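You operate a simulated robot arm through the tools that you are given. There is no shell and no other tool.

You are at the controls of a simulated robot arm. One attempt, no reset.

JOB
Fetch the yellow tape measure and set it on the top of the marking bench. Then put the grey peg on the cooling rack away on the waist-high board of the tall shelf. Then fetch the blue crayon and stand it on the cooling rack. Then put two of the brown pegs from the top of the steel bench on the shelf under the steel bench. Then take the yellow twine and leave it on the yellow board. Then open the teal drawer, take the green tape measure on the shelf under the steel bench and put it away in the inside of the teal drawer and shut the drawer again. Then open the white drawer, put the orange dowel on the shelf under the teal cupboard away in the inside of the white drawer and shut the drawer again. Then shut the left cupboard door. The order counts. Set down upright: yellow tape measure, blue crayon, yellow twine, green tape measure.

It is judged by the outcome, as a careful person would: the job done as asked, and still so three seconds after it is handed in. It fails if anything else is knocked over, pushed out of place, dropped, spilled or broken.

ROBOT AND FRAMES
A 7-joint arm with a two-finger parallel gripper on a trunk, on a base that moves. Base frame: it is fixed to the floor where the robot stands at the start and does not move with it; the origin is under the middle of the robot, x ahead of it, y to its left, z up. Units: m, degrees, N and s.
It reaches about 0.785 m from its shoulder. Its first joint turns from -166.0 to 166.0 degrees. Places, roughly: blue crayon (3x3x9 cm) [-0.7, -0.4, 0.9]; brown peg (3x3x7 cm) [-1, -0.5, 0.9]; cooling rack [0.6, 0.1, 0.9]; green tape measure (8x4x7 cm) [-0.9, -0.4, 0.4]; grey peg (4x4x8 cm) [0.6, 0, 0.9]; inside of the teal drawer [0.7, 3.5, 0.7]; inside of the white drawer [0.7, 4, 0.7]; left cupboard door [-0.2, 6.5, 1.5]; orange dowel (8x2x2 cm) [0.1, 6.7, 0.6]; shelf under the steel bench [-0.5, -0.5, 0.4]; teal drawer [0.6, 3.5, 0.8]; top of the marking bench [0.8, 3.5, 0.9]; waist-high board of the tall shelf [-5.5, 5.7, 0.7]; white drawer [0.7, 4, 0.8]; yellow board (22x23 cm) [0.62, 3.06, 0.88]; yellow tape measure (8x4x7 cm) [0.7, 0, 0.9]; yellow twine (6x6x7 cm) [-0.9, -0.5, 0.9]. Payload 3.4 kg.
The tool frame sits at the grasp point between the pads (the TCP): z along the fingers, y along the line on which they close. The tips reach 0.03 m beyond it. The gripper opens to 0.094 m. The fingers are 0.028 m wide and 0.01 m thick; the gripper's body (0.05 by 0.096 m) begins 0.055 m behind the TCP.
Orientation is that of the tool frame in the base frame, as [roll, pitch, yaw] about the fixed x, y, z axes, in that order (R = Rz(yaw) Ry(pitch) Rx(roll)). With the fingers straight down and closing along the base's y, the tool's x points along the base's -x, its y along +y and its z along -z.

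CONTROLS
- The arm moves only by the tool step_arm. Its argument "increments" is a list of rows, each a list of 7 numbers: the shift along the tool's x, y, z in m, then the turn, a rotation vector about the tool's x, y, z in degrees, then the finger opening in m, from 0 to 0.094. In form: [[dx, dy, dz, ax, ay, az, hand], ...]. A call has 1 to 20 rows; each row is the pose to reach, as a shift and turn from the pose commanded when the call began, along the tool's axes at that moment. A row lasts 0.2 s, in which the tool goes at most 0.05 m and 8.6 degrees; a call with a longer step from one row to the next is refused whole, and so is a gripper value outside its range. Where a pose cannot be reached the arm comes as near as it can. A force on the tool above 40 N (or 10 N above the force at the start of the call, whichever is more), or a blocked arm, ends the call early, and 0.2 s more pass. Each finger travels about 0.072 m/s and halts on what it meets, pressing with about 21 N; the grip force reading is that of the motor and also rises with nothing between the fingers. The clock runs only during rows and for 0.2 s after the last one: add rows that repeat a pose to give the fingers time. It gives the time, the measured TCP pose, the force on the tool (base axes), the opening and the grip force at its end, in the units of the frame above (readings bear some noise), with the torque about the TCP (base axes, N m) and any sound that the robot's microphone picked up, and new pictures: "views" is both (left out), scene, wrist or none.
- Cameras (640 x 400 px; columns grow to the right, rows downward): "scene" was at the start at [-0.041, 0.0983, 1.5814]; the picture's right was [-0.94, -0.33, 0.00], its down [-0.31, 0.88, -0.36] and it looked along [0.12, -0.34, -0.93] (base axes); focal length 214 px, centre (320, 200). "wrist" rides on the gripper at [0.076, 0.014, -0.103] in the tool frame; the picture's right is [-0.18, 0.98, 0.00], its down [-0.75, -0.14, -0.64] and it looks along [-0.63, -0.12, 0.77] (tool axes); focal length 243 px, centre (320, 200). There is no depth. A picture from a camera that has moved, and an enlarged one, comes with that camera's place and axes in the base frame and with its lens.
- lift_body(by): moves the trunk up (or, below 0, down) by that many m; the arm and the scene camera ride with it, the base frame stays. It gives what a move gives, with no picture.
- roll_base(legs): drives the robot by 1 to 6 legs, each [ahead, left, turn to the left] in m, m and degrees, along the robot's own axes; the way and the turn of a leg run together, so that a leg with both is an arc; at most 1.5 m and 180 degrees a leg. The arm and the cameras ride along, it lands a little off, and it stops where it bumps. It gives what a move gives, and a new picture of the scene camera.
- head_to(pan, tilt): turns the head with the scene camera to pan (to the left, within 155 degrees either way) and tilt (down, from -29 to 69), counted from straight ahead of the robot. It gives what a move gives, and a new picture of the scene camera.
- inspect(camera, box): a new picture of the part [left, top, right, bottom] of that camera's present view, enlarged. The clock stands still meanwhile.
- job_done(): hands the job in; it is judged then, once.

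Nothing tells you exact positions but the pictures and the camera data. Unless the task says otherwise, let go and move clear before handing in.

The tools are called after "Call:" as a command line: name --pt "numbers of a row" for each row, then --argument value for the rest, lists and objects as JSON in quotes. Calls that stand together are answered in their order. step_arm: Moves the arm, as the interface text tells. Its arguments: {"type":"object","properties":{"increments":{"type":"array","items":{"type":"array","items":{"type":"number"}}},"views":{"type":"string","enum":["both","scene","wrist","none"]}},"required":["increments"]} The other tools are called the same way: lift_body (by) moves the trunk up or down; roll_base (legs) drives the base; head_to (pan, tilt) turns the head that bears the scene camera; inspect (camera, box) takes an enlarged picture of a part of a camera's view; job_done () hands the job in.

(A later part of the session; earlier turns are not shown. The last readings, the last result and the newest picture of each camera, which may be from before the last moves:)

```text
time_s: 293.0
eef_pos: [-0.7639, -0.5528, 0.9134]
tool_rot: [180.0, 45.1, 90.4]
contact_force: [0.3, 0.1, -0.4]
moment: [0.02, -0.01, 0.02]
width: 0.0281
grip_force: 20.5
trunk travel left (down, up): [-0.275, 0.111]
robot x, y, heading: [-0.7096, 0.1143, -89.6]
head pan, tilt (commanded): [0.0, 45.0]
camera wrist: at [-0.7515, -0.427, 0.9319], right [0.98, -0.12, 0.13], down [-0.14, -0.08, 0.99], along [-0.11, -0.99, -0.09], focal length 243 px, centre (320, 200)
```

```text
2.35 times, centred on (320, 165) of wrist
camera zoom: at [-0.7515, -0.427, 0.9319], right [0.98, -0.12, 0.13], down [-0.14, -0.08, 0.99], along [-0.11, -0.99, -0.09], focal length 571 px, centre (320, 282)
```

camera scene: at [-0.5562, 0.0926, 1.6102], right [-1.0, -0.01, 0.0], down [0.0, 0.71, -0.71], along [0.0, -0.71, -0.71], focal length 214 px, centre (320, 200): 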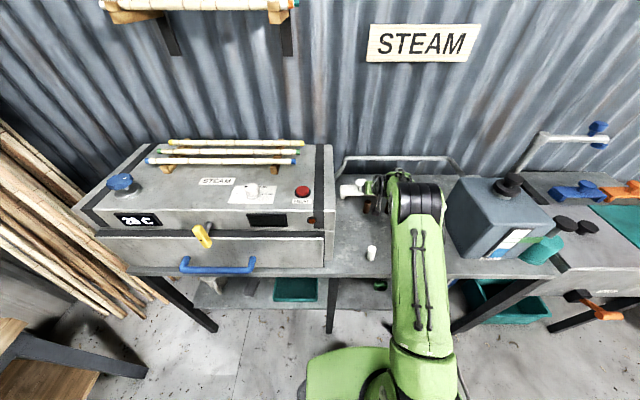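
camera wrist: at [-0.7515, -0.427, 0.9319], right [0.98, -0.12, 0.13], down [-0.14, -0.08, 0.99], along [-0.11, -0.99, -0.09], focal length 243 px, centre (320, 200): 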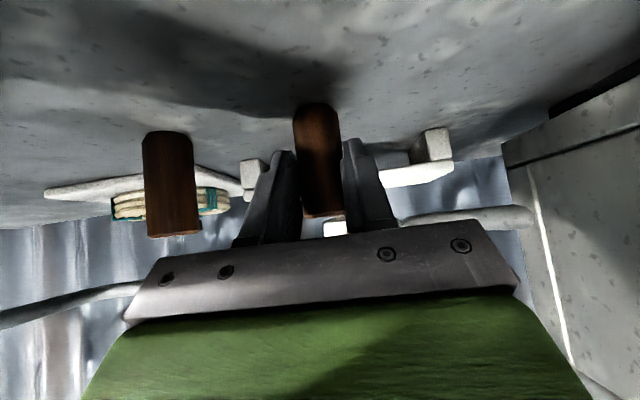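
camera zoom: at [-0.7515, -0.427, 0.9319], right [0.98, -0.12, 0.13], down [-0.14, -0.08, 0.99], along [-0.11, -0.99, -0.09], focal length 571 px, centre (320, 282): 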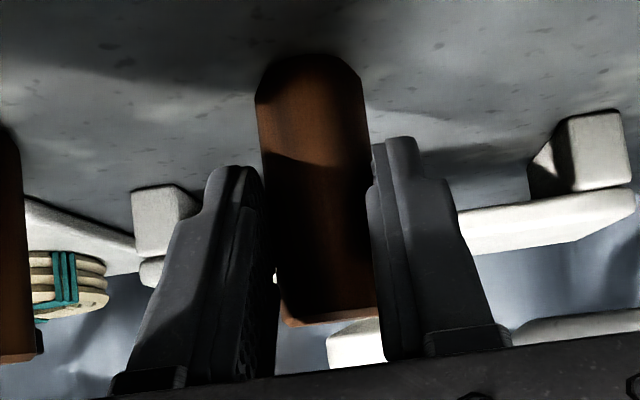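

Peg 1 is gripped near the fingertips. I lift it clear and draw it back.

Call:
step_arm --pt "-0.03 0 -0.03 0 0 0 0.005" --pt "-0.06 0 -0.06 0 0 0 0.005" --pt "-0.09 0 -0.09 0 0 0 0.005" --pt "-0.06 0 -0.12 0 0 0 0.005" --pt "-0.03 0 -0.15 0 0 0 0.005" --pt "0 0 -0.18 0 0 0 0.005" --pt "0.03 0 -0.21 0 0 0 0.005" --pt "0.055 0 -0.235 0 0 0 0.005" --views "both"

```text
time_s: 294.8
eef_pos: [-0.7668, -0.3477, 1.0427]
tool_rot: [-179.9, 45.2, 90.5]
contact_force: [-0.8, -0.6, -0.1]
moment: [-0.02, 0.0, -0.03]
width: 0.0284
grip_force: 21.2
trunk travel left (down, up): [-0.275, 0.111]
robot x, y, heading: [-0.7088, 0.1169, -89.5]
head pan, tilt (commanded): [0.0, 45.0]
camera scene: at [-0.5562, 0.0955, 1.6103], right [-1.0, -0.01, 0.0], down [0.0, 0.71, -0.71], along [0.0, -0.71, -0.71], focal length 214 px, centre (320, 200)
camera wrist: at [-0.755, -0.2215, 1.0604], right [0.98, -0.12, 0.13], down [-0.14, -0.08, 0.99], along [-0.11, -0.99, -0.09], focal length 243 px, centre (320, 200)
```

scene: 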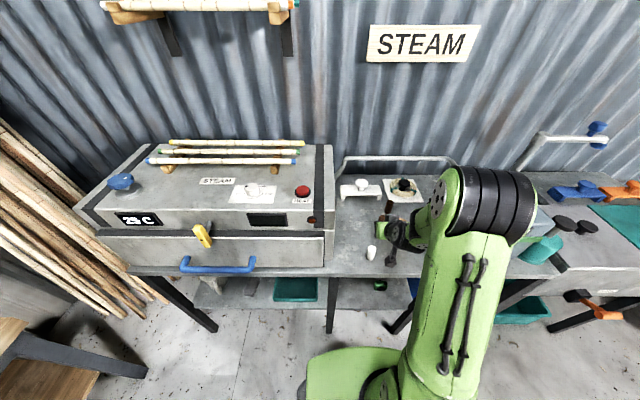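
wrist: 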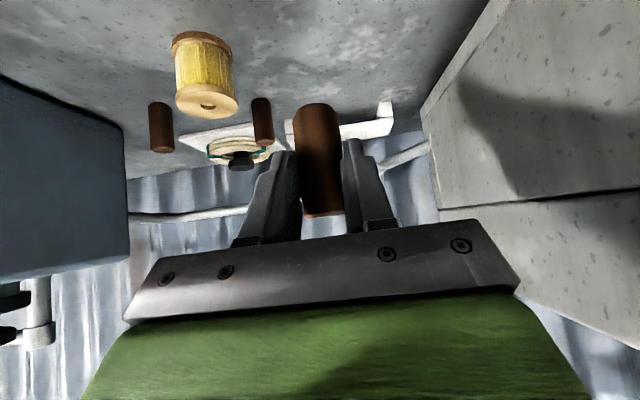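

I back the base 0.2 m so the hand is clear of the bench edge, then lower the trunk.

Call:
roll_base --legs '[[-0.2, 0, -0.4]]'

Call:
lift_body --by -0.27

Call:
step_arm --pt "0.028 0 0.028 0 0 0 0.005" --pt "0.056 0 0.056 0 0 0 0.005" --pt "0.084 0 0.084 0 0 0 0.005" --pt "0.112 0 0.112 0 0 0 0.005" --views "both"

```text
time_s: 296.4
eef_pos: [-0.7687, -0.1489, 1.043]
tool_rot: [179.8, 45.1, 90.3]
contact_force: [0.1, 0.6, -0.6]
moment: [-0.03, 0.02, 0.02]
width: 0.0278
grip_force: 21.2
trunk travel left (down, up): [-0.275, 0.111]
robot x, y, heading: [-0.7101, 0.3176, -89.8]
head pan, tilt (commanded): [0.0, 45.0]
camera scene: at [-0.5571, 0.295, 1.6103], right [-1.0, 0.0, 0.0], down [0.0, 0.71, -0.71], along [0.0, -0.71, -0.71], focal length 214 px, centre (320, 200)
```

scene: 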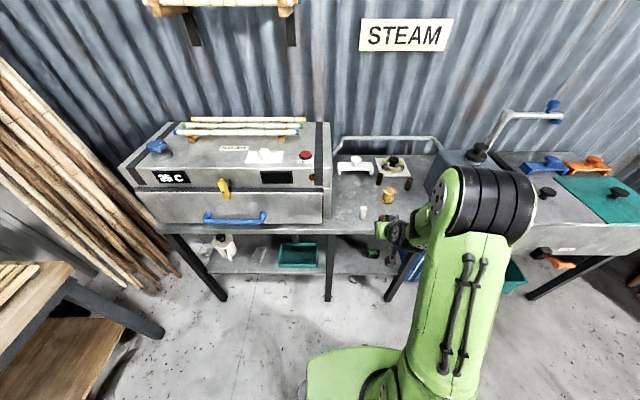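

```text
time_s: 299.2
eef_pos: [-0.7699, -0.149, 0.7722]
tool_rot: [179.8, 45.1, 90.3]
contact_force: [0.3, -0.2, -0.6]
moment: [0.0, -0.02, -0.01]
width: 0.0281
grip_force: 21.1
trunk travel left (down, up): [-0.005, 0.381]
robot x, y, heading: [-0.7102, 0.3144, -89.7]
head pan, tilt (commanded): [0.0, 45.0]
```

```text
time_s: 300.2
eef_pos: [-0.7699, -0.1492, 0.6143]
tool_rot: [179.9, 45.1, 90.1]
contact_force: [0.5, -0.6, -0.3]
moment: [0.03, 0.0, 0.01]
width: 0.0279
grip_force: 21.1
trunk travel left (down, up): [-0.005, 0.381]
robot x, y, heading: [-0.7132, 0.3114, -89.7]
head pan, tilt (commanded): [0.0, 45.0]
camera scene: at [-0.5571, 0.2933, 1.3411], right [-1.0, 0.0, 0.0], down [0.0, 0.71, -0.71], along [0.0, -0.71, -0.71], focal length 214 px, centre (320, 200)
camera wrist: at [-0.7576, -0.0232, 0.6324], right [0.98, -0.13, 0.13], down [-0.14, -0.08, 0.99], along [-0.11, -0.99, -0.09], focal length 243 px, centre (320, 200)
```

scene: 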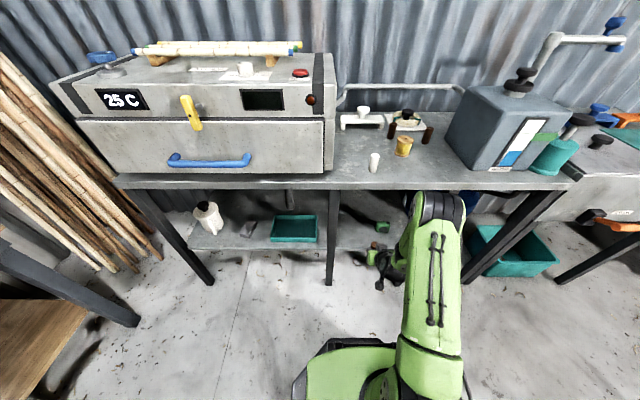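
wrist: 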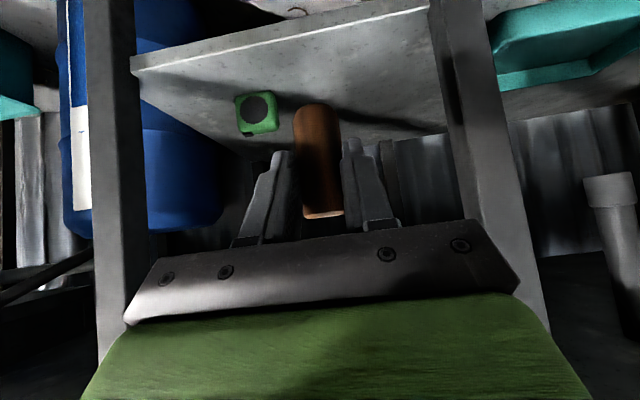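

The wrist view shows the shelf between the legs, with the green tape measure at about (-0.88,-0.39). I lower further, shift toward x≈-0.735, and extend in under the bench.

Call:
step_arm --pt "0.0283 0.012 0.0283 0 0 0 0.005" --pt "0.0566 0.024 0.0566 0 0 0 0.005" --pt "0.0806 0.035 0.0806 0 0 0 0.005" --pt "0.0488 0.035 0.1124 0 0 0 0.005" --pt "0.017 0.035 0.1442 0 0 0 0.005" --pt "-0.0113 0.035 0.1725 0 0 0 0.005" --views "both"

```text
time_s: 301.6
eef_pos: [-0.7338, -0.2791, 0.5014]
tool_rot: [180.0, 45.0, 90.3]
contact_force: [0.3, 0.7, -0.6]
moment: [-0.01, 0.01, -0.01]
width: 0.0281
grip_force: 20.8
trunk travel left (down, up): [-0.005, 0.381]
robot x, y, heading: [-0.7086, 0.3157, -89.8]
head pan, tilt (commanded): [0.0, 45.0]
camera scene: at [-0.557, 0.2934, 1.3411], right [-1.0, 0.0, 0.0], down [0.0, 0.71, -0.71], along [0.0, -0.71, -0.71], focal length 214 px, centre (320, 200)
camera wrist: at [-0.7213, -0.1526, 0.5193], right [0.98, -0.13, 0.13], down [-0.14, -0.08, 0.99], along [-0.11, -0.99, -0.1], focal length 243 px, centre (320, 200)
```

scene: 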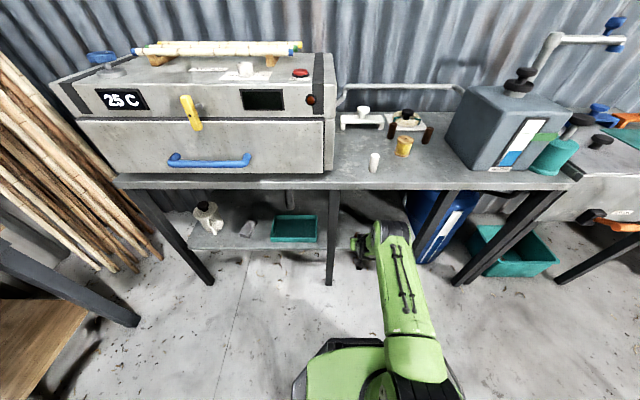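
wrist: 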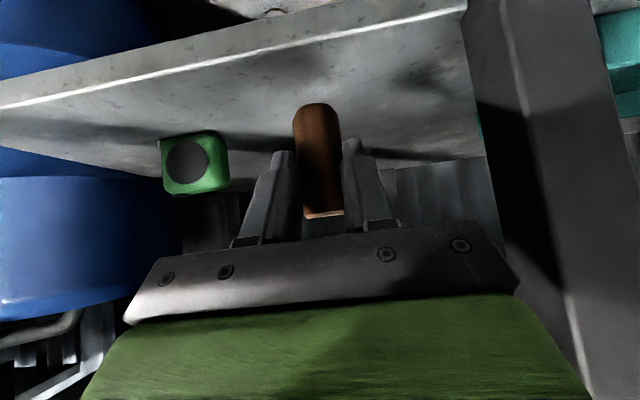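

The way in is clear (shelf top at z≈0.40, leg at x≈-0.6). I extend further to flatten the forearm, then drive the last few centimetres.

Call:
step_arm --pt "-0.0226 0 0.0226 0 0 0 0.005" --pt "-0.0453 0 0.0453 0 0 0 0.005" --pt "-0.0672 0 0.0672 0 0 0 0.005" --views "scene"

Call:
roll_base --legs '[[0.07, 0, 0]]'

Call:
inspect --camera "wrist" --box '[0, 0, 640, 400]'

```text
time_s: 302.4
eef_pos: [-0.734, -0.3727, 0.5008]
tool_rot: [179.9, 45.0, 90.1]
contact_force: [0.3, -0.7, -0.3]
moment: [0.04, -0.03, -0.03]
width: 0.0278
grip_force: 21.2
trunk travel left (down, up): [-0.005, 0.381]
robot x, y, heading: [-0.7088, 0.3127, -89.8]
head pan, tilt (commanded): [0.0, 45.0]
camera scene: at [-0.5571, 0.2934, 1.3411], right [-1.0, 0.0, 0.0], down [0.0, 0.71, -0.71], along [0.0, -0.71, -0.71], focal length 214 px, centre (320, 200)
```

scene: 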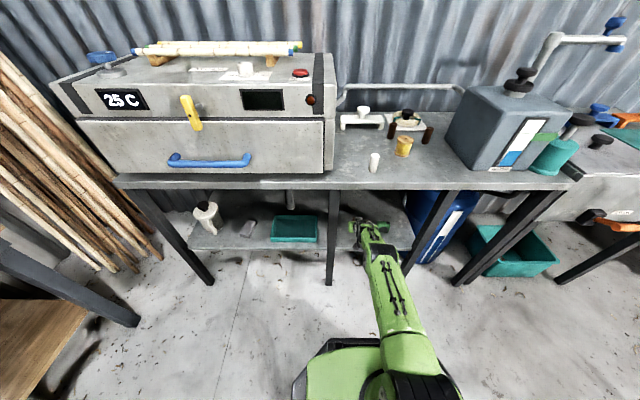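

```text
time_s: 303.4
eef_pos: [-0.7324, -0.4438, 0.5024]
tool_rot: [179.9, 45.0, 90.2]
contact_force: [0.3, 0.2, 0.2]
moment: [0.01, 0.0, 0.01]
width: 0.028
grip_force: 20.9
trunk travel left (down, up): [-0.005, 0.381]
robot x, y, heading: [-0.7133, 0.2401, -89.9]
head pan, tilt (commanded): [0.0, 45.0]
camera scene: at [-0.5568, 0.2221, 1.3411], right [-1.0, 0.0, 0.0], down [0.0, 0.71, -0.71], along [0.0, -0.71, -0.71], focal length 214 px, centre (320, 200)
```

scene: 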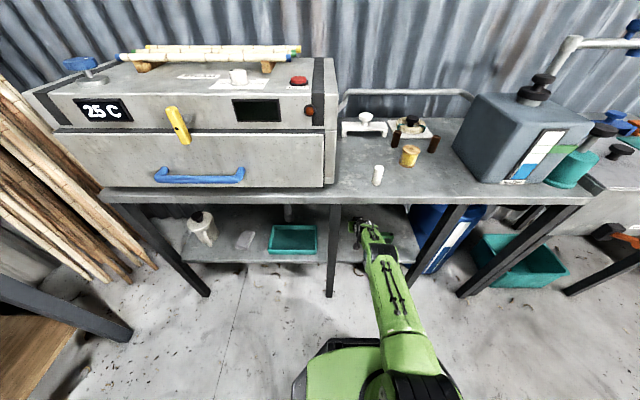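

```text
1.00 times, centred on (320, 200) of wrist (not enlarged: the box is as wide or as high as the picture)
camera zoom: at [-0.7207, -0.3179, 0.5194], right [0.98, -0.13, 0.13], down [-0.14, -0.08, 0.99], along [-0.11, -0.99, -0.1], focal length 243 px, centre (320, 200)
```

zoom: 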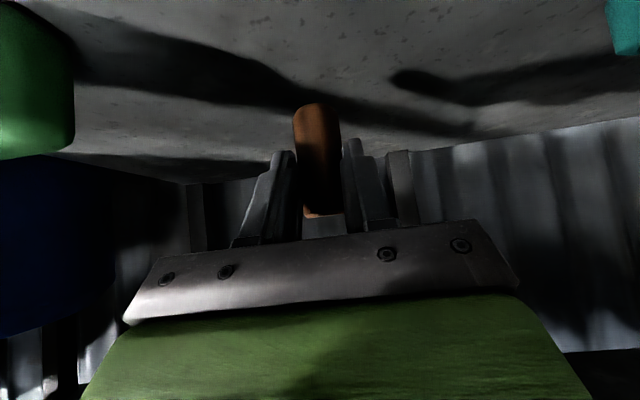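

Inside, next to the green tape measure with room to spare. Lowering to the shelf.

Call:
step_arm --pt "0.0141 0 0.0141 0 0 0 0.005" --pt "0.0283 0 0.0283 0 0 0 0.005" --pt "0.0354 0 0.0354 0 0 0 0.005" --views "wrist"

Call:
step_arm --pt "0.0021 0 0.0021 0 0 0 0.005" --pt "0.0042 0 0.0042 0 0 0 0.005" --views "none"

```text
time_s: 304.2
eef_pos: [-0.7335, -0.4311, 0.4698]
tool_rot: [-179.9, 45.0, 90.2]
contact_force: [0.4, 1.1, 0.3]
moment: [0.03, 0.01, 0.0]
width: 0.028
grip_force: 20.6
out of reach, approached as far as the arm can: row 2, 3
trunk travel left (down, up): [-0.005, 0.381]
robot x, y, heading: [-0.7146, 0.2445, -89.6]
head pan, tilt (commanded): [0.0, 45.0]
camera wrist: at [-0.7211, -0.3054, 0.487], right [0.98, -0.13, 0.13], down [-0.14, -0.08, 0.99], along [-0.11, -0.99, -0.1], focal length 243 px, centre (320, 200)
```

wrist: 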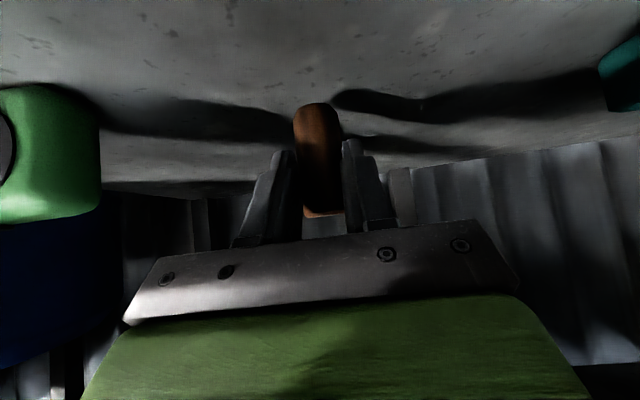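

```text
time_s: 304.8
eef_pos: [-0.7342, -0.4304, 0.462]
tool_rot: [179.8, 45.1, 90.3]
contact_force: [0.3, -0.2, -0.6]
moment: [0.0, 0.0, -0.01]
width: 0.0277
grip_force: 21.0
trunk travel left (down, up): [-0.005, 0.381]
robot x, y, heading: [-0.7082, 0.246, -89.8]
head pan, tilt (commanded): [0.0, 45.0]
```

At the reach limit; I come down with a small pull-back to stay reachable.

Call:
step_arm --pt "0.0085 0 0.001 0 0 0 0.005" --pt "0.017 0 0.002 0 0 0 0.005" --views "none"

Call:
step_arm --pt "0.003 0 0.0012 0 0 0 0.005" --pt "0.006 0 0.0024 0 0 0 0.005" --views "wrist"

```text
time_s: 305.4
eef_pos: [-0.7337, -0.4226, 0.4534]
tool_rot: [180.0, 45.7, 90.1]
contact_force: [-0.3, -4.9, 12.0]
moment: [-0.46, 0.0, 0.0]
width: 0.0278
grip_force: 21.3
trunk travel left (down, up): [-0.005, 0.381]
robot x, y, heading: [-0.7149, 0.2451, -90.0]
head pan, tilt (commanded): [0.0, 45.0]
```

```text
time_s: 306.0
eef_pos: [-0.7333, -0.4197, 0.4453]
tool_rot: [180.0, 45.3, 90.3]
contact_force: [1.7, -5.7, 15.8]
moment: [-0.53, -0.08, -0.01]
width: 0.028
grip_force: 20.5
trunk travel left (down, up): [-0.005, 0.381]
robot x, y, heading: [-0.7062, 0.2434, -90.0]
head pan, tilt (commanded): [0.0, 45.0]
camera wrist: at [-0.7215, -0.2919, 0.4626], right [0.98, -0.12, 0.13], down [-0.14, -0.07, 0.99], along [-0.11, -0.99, -0.09], focal length 243 px, centre (320, 200)
```

wrist: 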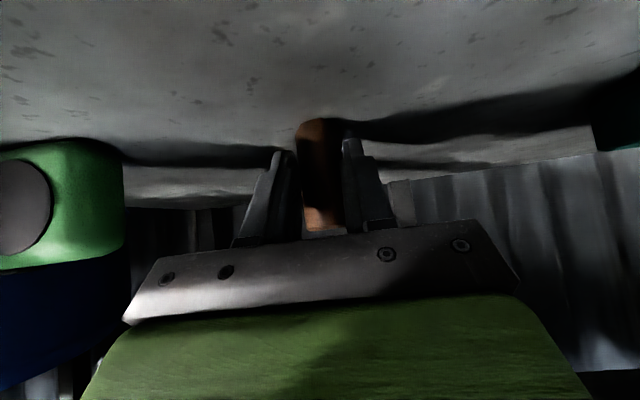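

Contact with the shelf. I ease off and open the fingers.

Call:
step_arm --pt "-0.002 0 -0.002 0 0 0 0.02" --pt "-0.002 0 -0.002 0 0 0 0.03" --pt "-0.002 0 -0.002 0 0 0 0.04" --pt "-0.002 0 -0.002 0 0 0 0.055" --pt "-0.002 0 -0.002 0 0 0 0.055" --views "wrist"

```text
time_s: 307.2
eef_pos: [-0.7338, -0.4174, 0.4461]
tool_rot: [179.8, 45.1, 90.2]
contact_force: [-0.2, -0.3, 0.3]
moment: [-0.02, 0.01, 0.01]
width: 0.055
grip_force: 0.0
trunk travel left (down, up): [-0.005, 0.381]
robot x, y, heading: [-0.7077, 0.2434, -89.8]
head pan, tilt (commanded): [0.0, 45.0]
camera wrist: at [-0.7218, -0.2914, 0.4634], right [0.98, -0.13, 0.13], down [-0.14, -0.08, 0.99], along [-0.11, -0.99, -0.1], focal length 243 px, centre (320, 200)
```

wrist: 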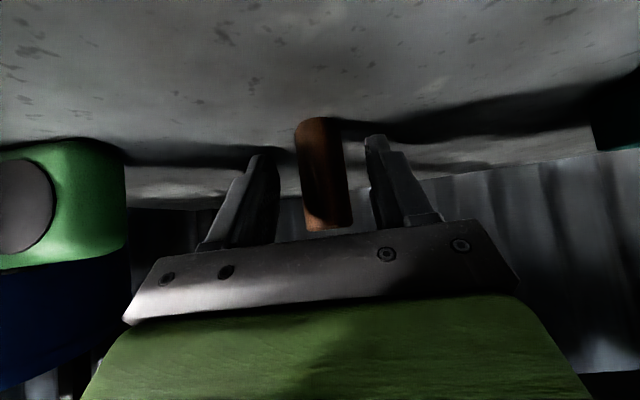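

Peg 1 stands on the shelf. I back the base out 0.11 m, then fold the arm back.

Call:
roll_base --legs '[[-0.1, 0, 0]]'

Call:
step_arm --pt "0.0141 0 -0.0424 0 0 0 0.055" --pt "0.0283 0 -0.0849 0 0 0 0.055" --pt "0.0424 0 -0.1273 0 0 0 0.055" --pt "0.035 0 -0.16 0 0 0 0.055" --views "both"

```text
time_s: 308.3
eef_pos: [-0.7341, -0.3167, 0.4452]
tool_rot: [179.9, 45.0, 90.0]
contact_force: [-0.6, 0.9, 0.2]
moment: [-0.01, -0.01, 0.02]
width: 0.055
grip_force: 0.1
trunk travel left (down, up): [-0.005, 0.381]
robot x, y, heading: [-0.7117, 0.3446, -89.9]
head pan, tilt (commanded): [0.0, 45.0]
camera scene: at [-0.5572, 0.3236, 1.3411], right [-1.0, 0.0, 0.0], down [0.0, 0.71, -0.71], along [0.0, -0.71, -0.71], focal length 214 px, centre (320, 200)
```

scene: 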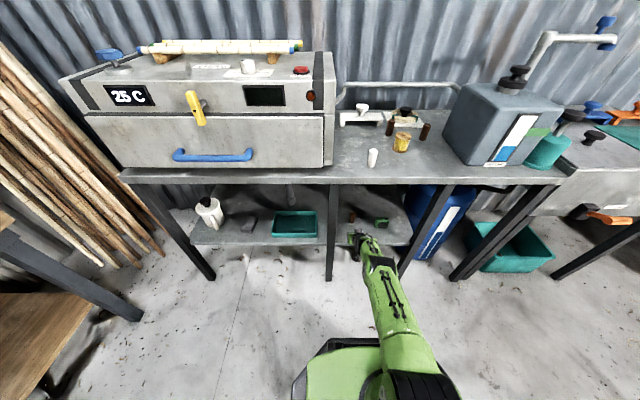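

```text
time_s: 309.3
eef_pos: [-0.7364, -0.1797, 0.5342]
tool_rot: [179.9, 45.1, 90.1]
contact_force: [-1.1, 0.4, 0.1]
moment: [-0.02, 0.01, -0.01]
width: 0.0549
grip_force: 0.1
trunk travel left (down, up): [-0.005, 0.381]
robot x, y, heading: [-0.7074, 0.3445, -89.5]
head pan, tilt (commanded): [0.0, 45.0]
camera scene: at [-0.5571, 0.3234, 1.3411], right [-1.0, 0.0, 0.0], down [0.0, 0.71, -0.71], along [0.0, -0.71, -0.71], focal length 214 px, centre (320, 200)
camera wrist: at [-0.7227, -0.0538, 0.5515], right [0.98, -0.13, 0.13], down [-0.14, -0.08, 0.99], along [-0.12, -0.99, -0.09], focal length 243 px, centre (320, 200)
```

scene: 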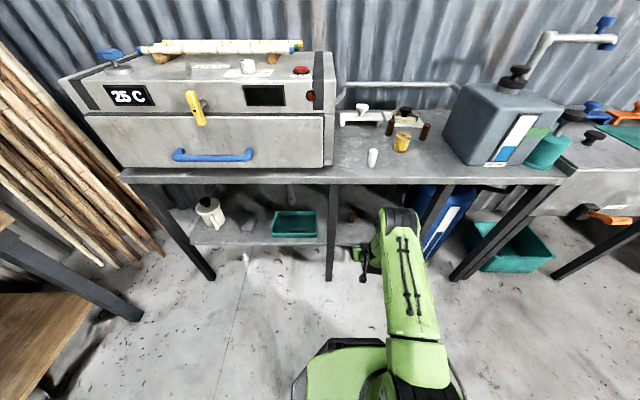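
wrist: 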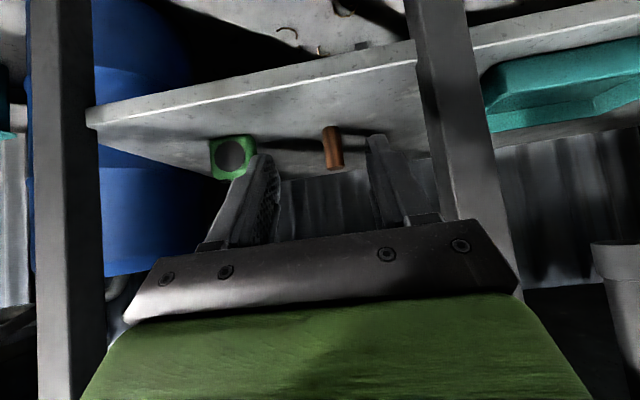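

Peg 1 is placed. I raise the trunk and arm again for the second peg (the middle one).

Call:
lift_body --by 0.27

Call:
step_arm --pt "-0.03 0 -0.03 0 0 0 0.055" --pt "-0.06 0 -0.06 0 0 0 0.055" --pt "-0.09 0 -0.09 0 0 0 0.055" --pt "-0.12 0 -0.12 0 0 0 0.055" --pt "-0.15 0 -0.15 0 0 0 0.055" --pt "-0.175 0 -0.175 0 0 0 0.055" --views "none"

Call:
roll_base --legs '[[0.2, 0, -0.3]]'

Call:
step_arm --pt "0 0 0 4.95 0 4.95 0.06" --pt "0 0 0 9.9 0 9.9 0.06" --pt "0 0 0 14.85 0 14.85 0.06" --pt "0 0 0 19.8 0 19.8 0.06" --pt "0 0 0 24.75 0 24.75 0.06" --views "both"

```text
time_s: 312.1
eef_pos: [-0.7358, -0.1811, 0.8024]
tool_rot: [179.9, 45.2, 90.2]
contact_force: [-0.4, 0.6, 0.3]
moment: [-0.02, 0.0, 0.0]
width: 0.055
grip_force: 0.0
trunk travel left (down, up): [-0.275, 0.111]
robot x, y, heading: [-0.7092, 0.3438, -89.6]
head pan, tilt (commanded): [0.0, 45.0]
```

```text
time_s: 313.5
eef_pos: [-0.7344, -0.1784, 1.0472]
tool_rot: [180.0, 45.1, 90.2]
contact_force: [1.1, -0.3, 0.2]
moment: [0.04, -0.02, 0.0]
width: 0.0551
grip_force: 0.1
trunk travel left (down, up): [-0.275, 0.111]
robot x, y, heading: [-0.7066, 0.3455, -89.7]
head pan, tilt (commanded): [0.0, 45.0]
```

```text
time_s: 315.1
eef_pos: [-0.7387, -0.3812, 1.0457]
tool_rot: [179.9, 44.9, 89.5]
contact_force: [-0.1, 0.2, 0.1]
moment: [0.02, 0.01, -0.01]
width: 0.0552
grip_force: 0.0
trunk travel left (down, up): [-0.275, 0.111]
robot x, y, heading: [-0.7077, 0.1446, -90.4]
head pan, tilt (commanded): [0.0, 45.0]
camera scene: at [-0.5577, 0.1192, 1.6102], right [-1.0, 0.01, 0.0], down [0.0, 0.71, -0.71], along [0.0, -0.71, -0.71], focal length 214 px, centre (320, 200)
```

scene: 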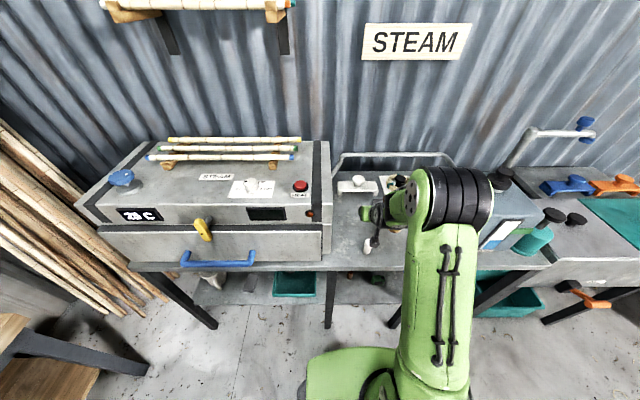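

```text
time_s: 316.3
eef_pos: [-0.7381, -0.3811, 1.0468]
tool_rot: [180.0, 45.2, 54.4]
contact_force: [0.0, -0.2, -0.2]
moment: [0.03, 0.01, 0.01]
width: 0.0604
grip_force: 0.1
trunk travel left (down, up): [-0.275, 0.111]
robot x, y, heading: [-0.7103, 0.1462, -90.2]
head pan, tilt (commanded): [0.0, 45.0]
camera scene: at [-0.557, 0.1205, 1.6102], right [-1.0, 0.01, 0.0], down [0.0, 0.71, -0.71], along [0.0, -0.71, -0.71], focal length 214 px, centre (320, 200)
camera wrist: at [-0.6552, -0.2861, 1.0651], right [0.72, -0.68, 0.13], down [-0.16, 0.02, 0.99], along [-0.67, -0.74, -0.09], focal length 243 px, centre (320, 200)
```

scene: 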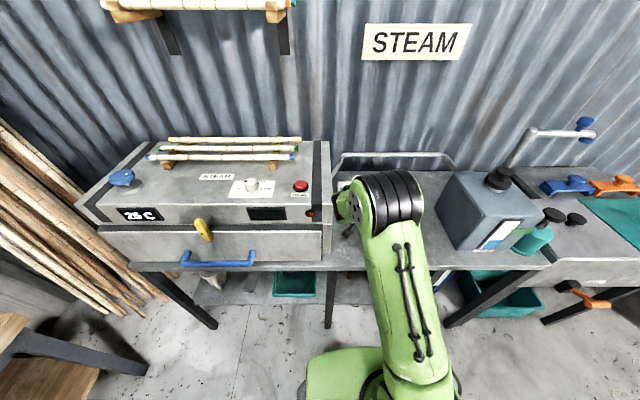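
wrist: 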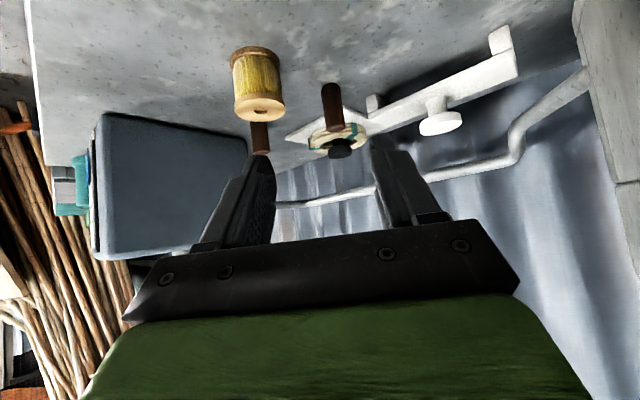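

Approaching from the steam-box side keeps the hand off the spool. Peg 2 is at about (-0.857, -0.557); I move above it.

Call:
step_arm --pt "-0.026 0.001 0.034 0 0 0 0.06" --pt "-0.052 0.002 0.068 0 0 0 0.06" --pt "-0.079 0.003 0.102 0 0 0 0.06" --pt "-0.105 0.004 0.135 0 0 0 0.06" --pt "-0.131 0.0057 0.169 0 0 0 0.06" --views "both"

```text
time_s: 317.5
eef_pos: [-0.8596, -0.5576, 1.0165]
tool_rot: [180.0, 44.7, 54.7]
contact_force: [0.7, 0.0, 0.0]
moment: [0.04, -0.01, 0.0]
width: 0.06
grip_force: 0.0
trunk travel left (down, up): [-0.275, 0.111]
robot x, y, heading: [-0.7131, 0.1415, -90.4]
head pan, tilt (commanded): [0.0, 45.0]
camera scene: at [-0.5588, 0.1188, 1.6103], right [-1.0, 0.01, 0.0], down [0.01, 0.71, -0.71], along [0.0, -0.71, -0.71], focal length 214 px, centre (320, 200)
camera wrist: at [-0.7767, -0.4635, 1.0359], right [0.73, -0.67, 0.13], down [-0.16, 0.01, 0.99], along [-0.67, -0.74, -0.1], focal length 243 px, centre (320, 200)
```

scene: 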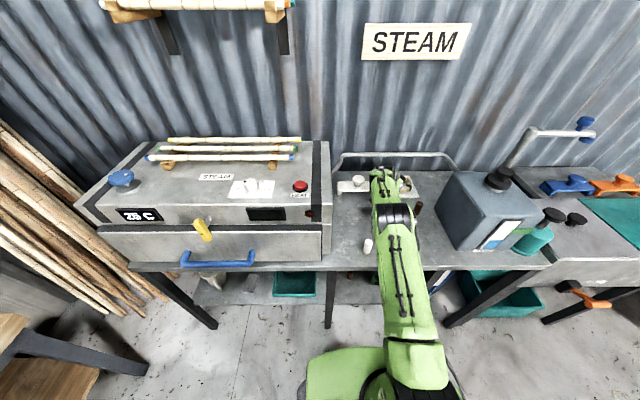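
wrist: 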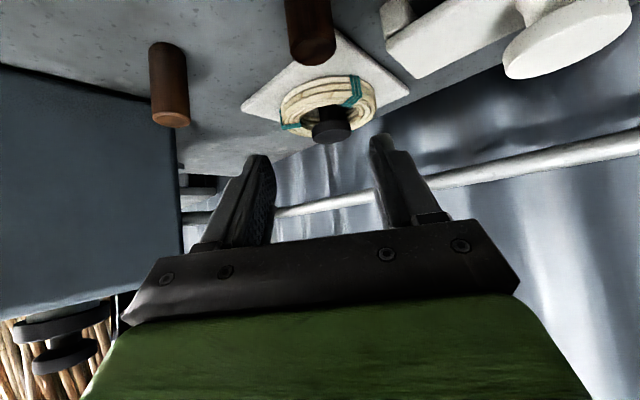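

Small correction toward the peg, then I lower vertically with a narrower opening and close.

Call:
step_arm --pt "0.017 0.001 0.0205 0 0 0 0.055" --pt "0.0345 0.002 0.0415 0 0 0 0.055" --pt "0.053 0.002 0.0605 0 0 0 0.055" --pt "0.0705 0.002 0.0785 0 0 0 0.055" --pt "0.0705 0.002 0.0785 0 0 0 0.055" --views "wrist"

```text
time_s: 318.7
eef_pos: [-0.8585, -0.5613, 0.9146]
tool_rot: [179.9, 45.1, 54.6]
contact_force: [0.4, -0.7, -0.2]
moment: [0.0, -0.01, -0.01]
width: 0.0548
grip_force: 0.1
trunk travel left (down, up): [-0.275, 0.111]
robot x, y, heading: [-0.7103, 0.1428, -90.3]
head pan, tilt (commanded): [0.0, 45.0]
camera wrist: at [-0.7754, -0.4671, 0.9328], right [0.73, -0.67, 0.13], down [-0.16, 0.02, 0.99], along [-0.67, -0.74, -0.1], focal length 243 px, centre (320, 200)
```

wrist: 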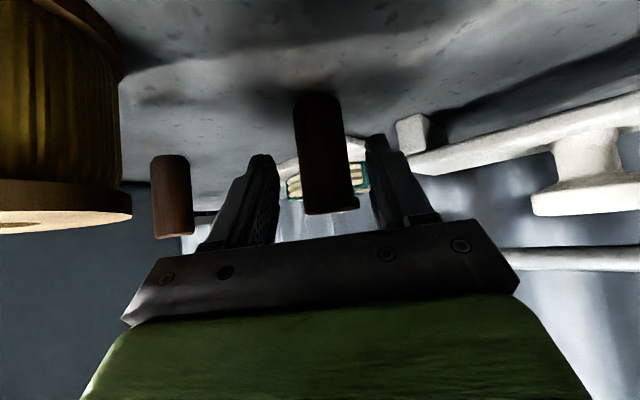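

Call:
step_arm --pt "0.002 0.001 0.002 0 0 0 0.03" --pt "0.002 0.001 0.002 0 0 0 0.005" --pt "0.002 0.001 0.002 0 0 0 0.005" --pt "0.002 0.001 0.002 0 0 0 0.005" --views "wrist"

```text
time_s: 319.7
eef_pos: [-0.8579, -0.5625, 0.912]
tool_rot: [179.9, 45.2, 54.6]
contact_force: [0.4, -1.1, 1.1]
moment: [-0.06, 0.0, 0.02]
width: 0.0282
grip_force: 21.1
trunk travel left (down, up): [-0.275, 0.111]
robot x, y, heading: [-0.7094, 0.1453, -90.5]
head pan, tilt (commanded): [0.0, 45.0]
camera wrist: at [-0.7744, -0.4679, 0.9301], right [0.73, -0.67, 0.13], down [-0.16, 0.02, 0.99], along [-0.67, -0.74, -0.1], focal length 243 px, centre (320, 200)
```

wrist: 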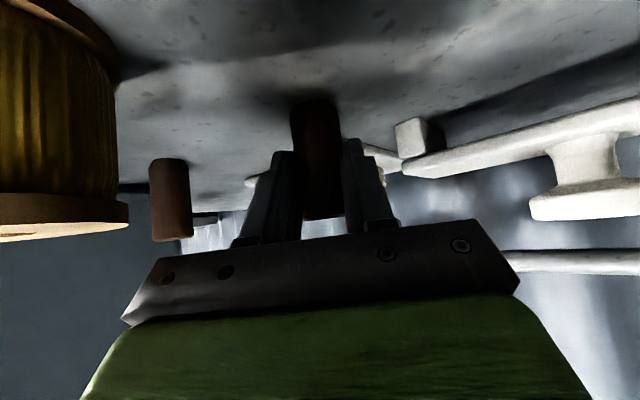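

Gripped. Lifting straight up, backing off along the approach line, then turning the hand square again.

Call:
step_arm --pt "-0.031 0 -0.031 0 0 0 0.005" --pt "-0.062 0 -0.062 0 0 0 0.005" --pt "-0.094 0 -0.094 0 0 0 0.005" --pt "-0.064 0 -0.124 0 0 0 0.005" --pt "-0.034 0 -0.154 0 0 0 0.005" --pt "-0.004 0 -0.184 0 0 0 0.005" --pt "0.026 0 -0.214 0 0 0 0.005" --pt "0.054 0 -0.242 0 0 0 0.005" --views "none"

Call:
step_arm --pt "0 0 0 -4.95 0 -4.95 0.005" --pt "0 0 0 -9.9 0 -9.9 0.005" --pt "0 0 0 -14.85 0 -14.85 0.005" --pt "0 0 0 -19.8 0 -19.8 0.005" --pt "0 0 0 -25.1 0 -25.1 0.005" --views "both"

```text
time_s: 321.5
eef_pos: [-0.736, -0.3923, 1.0444]
tool_rot: [179.9, 45.3, 54.5]
contact_force: [0.2, 0.1, -0.8]
moment: [-0.04, 0.03, 0.0]
width: 0.0282
grip_force: 21.1
trunk travel left (down, up): [-0.275, 0.111]
robot x, y, heading: [-0.706, 0.1457, -90.2]
head pan, tilt (commanded): [0.0, 45.0]
```

```text
time_s: 322.7
eef_pos: [-0.7378, -0.3924, 1.0439]
tool_rot: [180.0, 45.1, 90.2]
contact_force: [-0.2, 0.1, -0.2]
moment: [0.0, 0.0, -0.02]
width: 0.028
grip_force: 21.1
trunk travel left (down, up): [-0.275, 0.111]
robot x, y, heading: [-0.7087, 0.1475, -90.4]
head pan, tilt (commanded): [0.0, 45.0]
camera scene: at [-0.5587, 0.1207, 1.6103], right [-1.0, 0.01, 0.0], down [0.01, 0.71, -0.71], along [0.0, -0.71, -0.71], focal length 214 px, centre (320, 200)
camera wrist: at [-0.7254, -0.2667, 1.0623], right [0.98, -0.13, 0.13], down [-0.14, -0.08, 0.99], along [-0.11, -0.99, -0.09], focal length 243 px, centre (320, 200)
```

scene: 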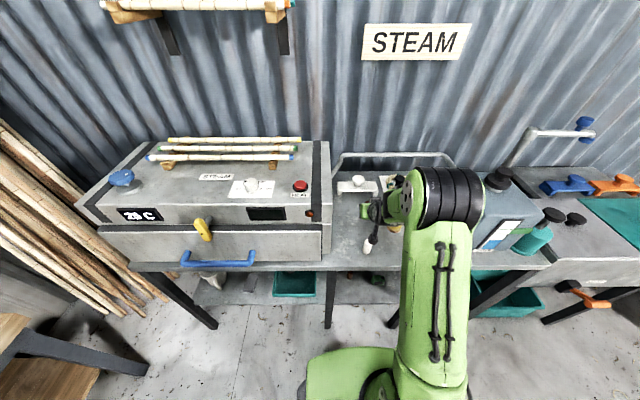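
wrist: 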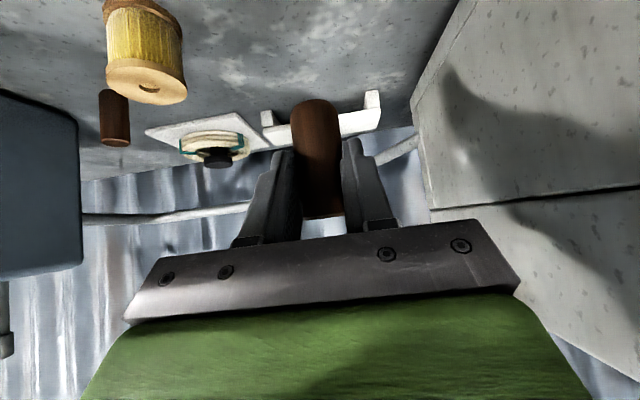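

Second peg in hand. Same procedure: back out, lower the trunk, extend under the bench.

Call:
roll_base --legs '[[-0.195, 0, 0.4]]'

Call:
step_arm --pt "0.025 0 -0.025 0 0 0 0.005" --pt "0.035 0 -0.035 0 0 0 0.005" --views "none"

Call:
lift_body --by -0.27

Call:
step_arm --pt "0.032 0 0.032 0 0 0 0.005" --pt "0.064 0 0.064 0 0 0 0.005" --pt "0.096 0 0.096 0 0 0 0.005" --pt "0.128 0 0.128 0 0 0 0.005" --pt "0.16 0 0.16 0 0 0 0.005" --pt "0.192 0 0.192 0 0 0 0.005" --views "both"

```text
time_s: 324.3
eef_pos: [-0.7336, -0.191, 1.0448]
tool_rot: [180.0, 45.1, 90.5]
contact_force: [-0.4, 0.2, -0.3]
moment: [-0.01, 0.0, 0.04]
width: 0.0283
grip_force: 20.7
trunk travel left (down, up): [-0.275, 0.111]
robot x, y, heading: [-0.7093, 0.3455, -90.1]
head pan, tilt (commanded): [0.0, 45.0]
camera scene: at [-0.5568, 0.3239, 1.6103], right [-1.0, 0.0, 0.0], down [0.0, 0.71, -0.71], along [0.0, -0.71, -0.71], focal length 214 px, centre (320, 200)
```

scene: 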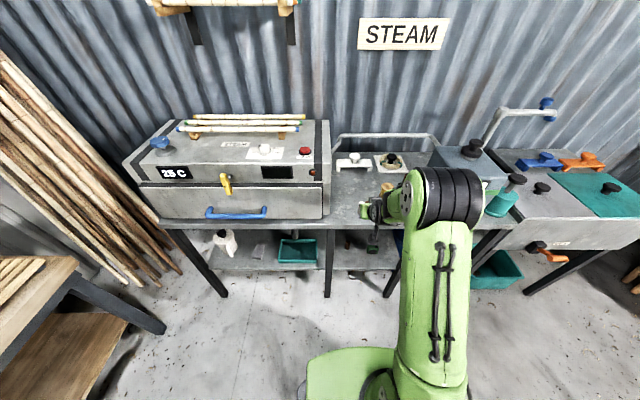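

```text
time_s: 324.9
eef_pos: [-0.7345, -0.1412, 1.0432]
tool_rot: [-180.0, 45.1, 90.5]
contact_force: [-0.1, 0.7, -0.7]
moment: [-0.01, 0.0, 0.03]
width: 0.0279
grip_force: 20.2
trunk travel left (down, up): [-0.275, 0.111]
robot x, y, heading: [-0.7077, 0.3421, -90.3]
head pan, tilt (commanded): [0.0, 45.0]
```

```text
time_s: 327.6
eef_pos: [-0.7343, -0.1422, 0.7749]
tool_rot: [179.9, 45.0, 90.5]
contact_force: [0.6, -0.7, 0.1]
moment: [0.01, 0.01, 0.02]
width: 0.0281
grip_force: 21.4
trunk travel left (down, up): [-0.005, 0.381]
robot x, y, heading: [-0.7119, 0.3465, -90.1]
head pan, tilt (commanded): [0.0, 45.0]
```

```text
time_s: 329.0
eef_pos: [-0.7341, -0.1432, 0.5054]
tool_rot: [-180.0, 45.1, 90.5]
contact_force: [-0.5, 1.1, -0.7]
moment: [0.03, 0.02, -0.02]
width: 0.0278
grip_force: 20.7
trunk travel left (down, up): [-0.005, 0.381]
robot x, y, heading: [-0.7098, 0.3471, -90.0]
head pan, tilt (commanded): [0.0, 45.0]
camera scene: at [-0.5569, 0.3223, 1.3411], right [-1.0, 0.0, 0.0], down [0.0, 0.71, -0.71], along [0.0, -0.71, -0.71], focal length 214 px, centre (320, 200)
camera wrist: at [-0.7221, -0.0176, 0.5224], right [0.98, -0.12, 0.13], down [-0.14, -0.08, 0.99], along [-0.11, -0.99, -0.09], focal length 243 px, centre (320, 200)
```

scene: 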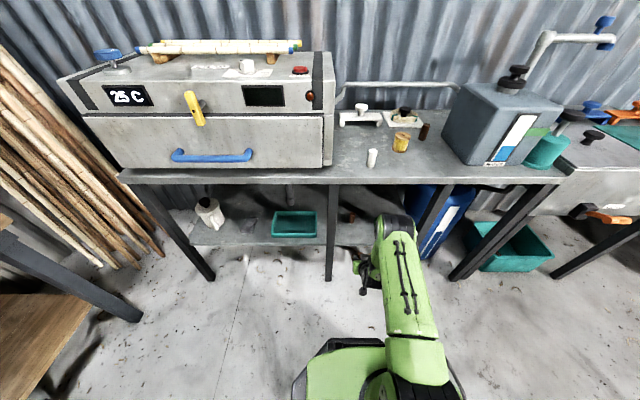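
wrist: 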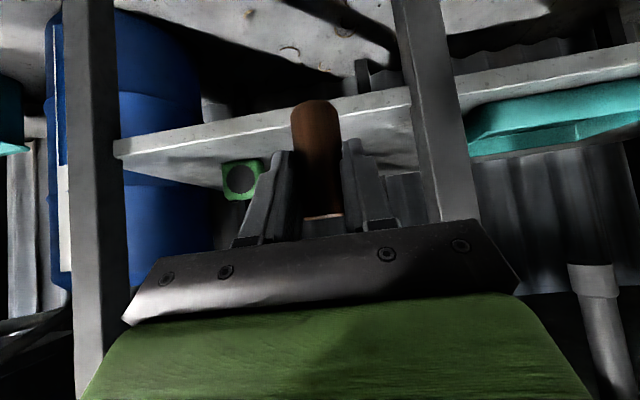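

Call:
step_arm --pt "-0.0283 0 0.0283 0 0 0 0.005" --pt "-0.0566 0 0.0566 0 0 0 0.005" --pt "-0.0849 0 0.0849 0 0 0 0.005" --pt "-0.1131 0 0.1131 0 0 0 0.005" --views "wrist"

Call:
roll_base --legs '[[0.045, 0, 0]]'

Call:
inspect --camera "wrist" --box '[0, 0, 640, 400]'

```text
time_s: 330.0
eef_pos: [-0.7322, -0.3021, 0.5046]
tool_rot: [179.9, 45.1, 90.3]
contact_force: [-0.4, 0.2, 0.2]
moment: [0.04, 0.01, 0.01]
width: 0.0281
grip_force: 21.4
trunk travel left (down, up): [-0.005, 0.381]
robot x, y, heading: [-0.7084, 0.3417, -89.9]
head pan, tilt (commanded): [0.0, 45.0]
camera wrist: at [-0.7202, -0.176, 0.5233], right [0.98, -0.12, 0.13], down [-0.14, -0.08, 0.99], along [-0.11, -0.99, -0.1], focal length 243 px, centre (320, 200)
```

wrist: 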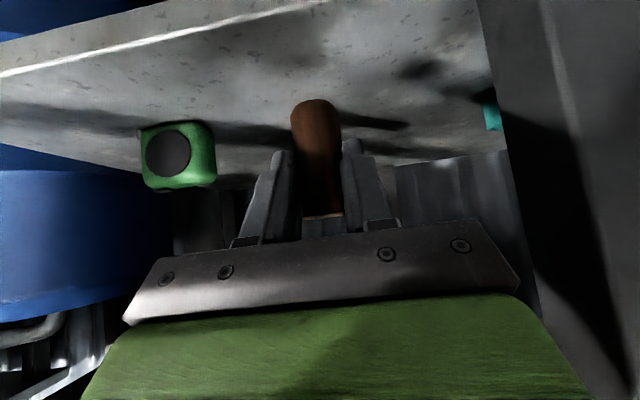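

```text
time_s: 330.9
eef_pos: [-0.7319, -0.3461, 0.5051]
tool_rot: [179.8, 45.0, 90.5]
contact_force: [-0.4, 0.5, -0.2]
moment: [-0.03, 0.01, 0.02]
width: 0.0281
grip_force: 20.8
trunk travel left (down, up): [-0.005, 0.381]
robot x, y, heading: [-0.7097, 0.3001, -90.1]
head pan, tilt (commanded): [0.0, 45.0]
camera scene: at [-0.5569, 0.2767, 1.3411], right [-1.0, 0.0, 0.0], down [0.0, 0.71, -0.71], along [0.0, -0.71, -0.71], focal length 214 px, centre (320, 200)
```

scene: 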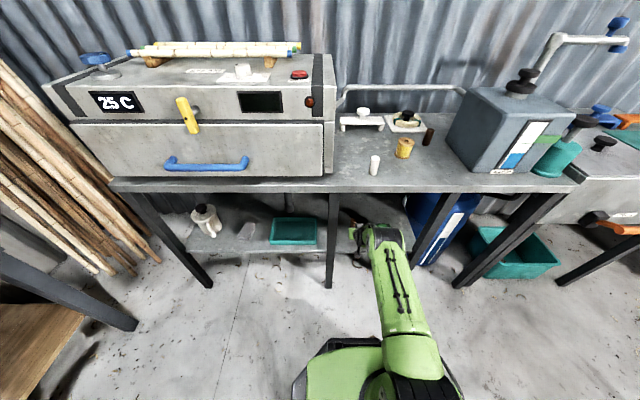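

```text
1.00 times, centred on (320, 200) of wrist (not enlarged: the box is as wide or as high as the picture)
camera zoom: at [-0.7203, -0.2212, 0.5233], right [0.98, -0.12, 0.13], down [-0.14, -0.08, 0.99], along [-0.11, -0.99, -0.1], focal length 243 px, centre (320, 200)
```

zoom: 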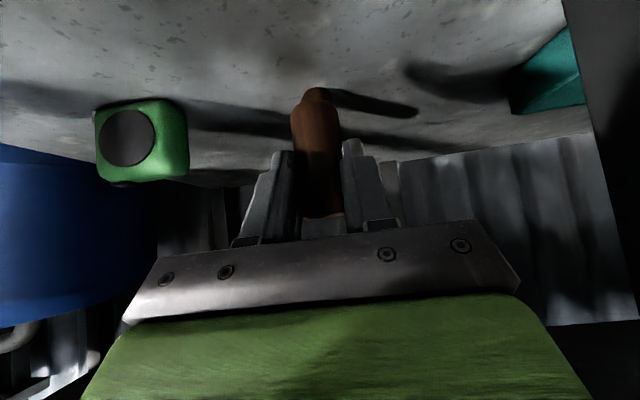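

Peg 1's foot is just visible behind; the spacing is about 8 cm. Lowering peg 2.

Call:
step_arm --pt "0.0155 0 0.0155 0 0 0 0.005" --pt "0.031 0 0.031 0 0 0 0.005" --views "none"

Call:
step_arm --pt "0.0021 0 0.0021 0 0 0 0.005" --pt "0.0042 0 0.0042 0 0 0 0.005" --views "none"

```text
time_s: 331.5
eef_pos: [-0.7312, -0.3485, 0.4623]
tool_rot: [179.9, 45.1, 90.5]
contact_force: [0.2, -0.2, -0.1]
moment: [0.03, -0.02, 0.03]
width: 0.028
grip_force: 20.8
trunk travel left (down, up): [-0.005, 0.381]
robot x, y, heading: [-0.7107, 0.2991, -90.1]
head pan, tilt (commanded): [0.0, 45.0]
```

```text
time_s: 332.1
eef_pos: [-0.7325, -0.3472, 0.4557]
tool_rot: [179.9, 45.1, 90.4]
contact_force: [0.4, -0.7, -0.6]
moment: [0.0, 0.01, -0.04]
width: 0.0278
grip_force: 21.0
trunk travel left (down, up): [-0.005, 0.381]
robot x, y, heading: [-0.7101, 0.3031, -90.0]
head pan, tilt (commanded): [0.0, 45.0]
```

Call:
step_arm --pt "0.0018 0 0.0018 0 0 0 0.005" --pt "0.0035 0 0.0035 0 0 0 0.005" --views "none"

Call:
step_arm --pt "0.0014 0 0.0014 0 0 0 0.005" --pt "0.0021 0 0.0021 0 0 0 0.005" --views "wrist"

```text
time_s: 332.7
eef_pos: [-0.7318, -0.3482, 0.4528]
tool_rot: [180.0, 45.2, 90.6]
contact_force: [-0.3, 2.0, 5.5]
moment: [-0.07, 0.02, 0.01]
width: 0.0278
grip_force: 21.3
trunk travel left (down, up): [-0.005, 0.381]
robot x, y, heading: [-0.7106, 0.2979, -89.9]
head pan, tilt (commanded): [0.0, 45.0]
```

```text
time_s: 333.3
eef_pos: [-0.7322, -0.3488, 0.4508]
tool_rot: [-180.0, 45.5, 90.4]
contact_force: [0.0, -0.7, 15.7]
moment: [-0.43, 0.02, 0.02]
width: 0.0278
grip_force: 21.5
trunk travel left (down, up): [-0.005, 0.381]
robot x, y, heading: [-0.7082, 0.3034, -89.8]
head pan, tilt (commanded): [0.0, 45.0]
camera wrist: at [-0.7203, -0.2223, 0.4685], right [0.98, -0.12, 0.13], down [-0.14, -0.07, 0.99], along [-0.11, -0.99, -0.09], focal length 243 px, centre (320, 200)
```

wrist: 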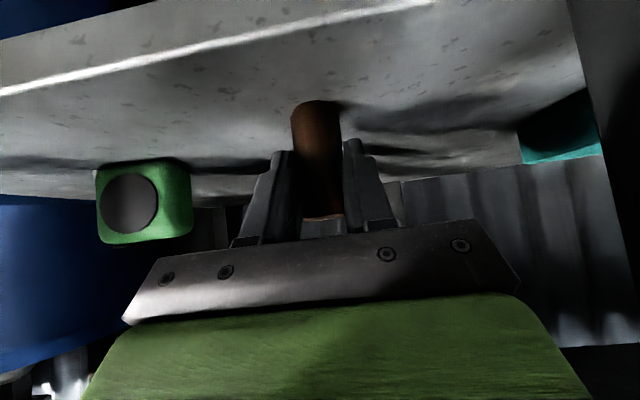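

Contact at z≈0.452. I ease off and release.

Call:
step_arm --pt "-0.0012 0 -0.0012 0 0 0 0.02" --pt "-0.0012 0 -0.0012 0 0 0 0.03" --pt "-0.0012 0 -0.0012 0 0 0 0.045" --pt "-0.0012 0 -0.0012 0 0 0 0.06" --pt "-0.0012 0 -0.0012 0 0 0 0.06" --views "wrist"

```text
time_s: 334.5
eef_pos: [-0.7316, -0.3465, 0.4489]
tool_rot: [179.9, 45.1, 90.6]
contact_force: [-0.1, -0.1, 0.4]
moment: [-0.05, 0.04, 0.01]
width: 0.0599
grip_force: 0.0
trunk travel left (down, up): [-0.005, 0.381]
robot x, y, heading: [-0.7083, 0.2971, -90.0]
head pan, tilt (commanded): [0.0, 45.0]
camera wrist: at [-0.7205, -0.2209, 0.4676], right [0.98, -0.12, 0.13], down [-0.14, -0.08, 0.99], along [-0.11, -0.99, -0.1], focal length 243 px, centre (320, 200)
```

wrist: 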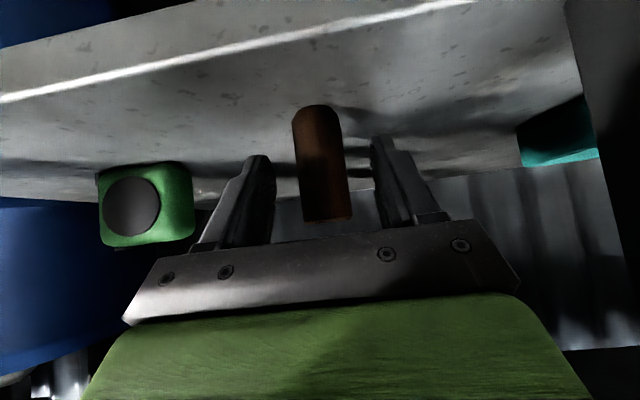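

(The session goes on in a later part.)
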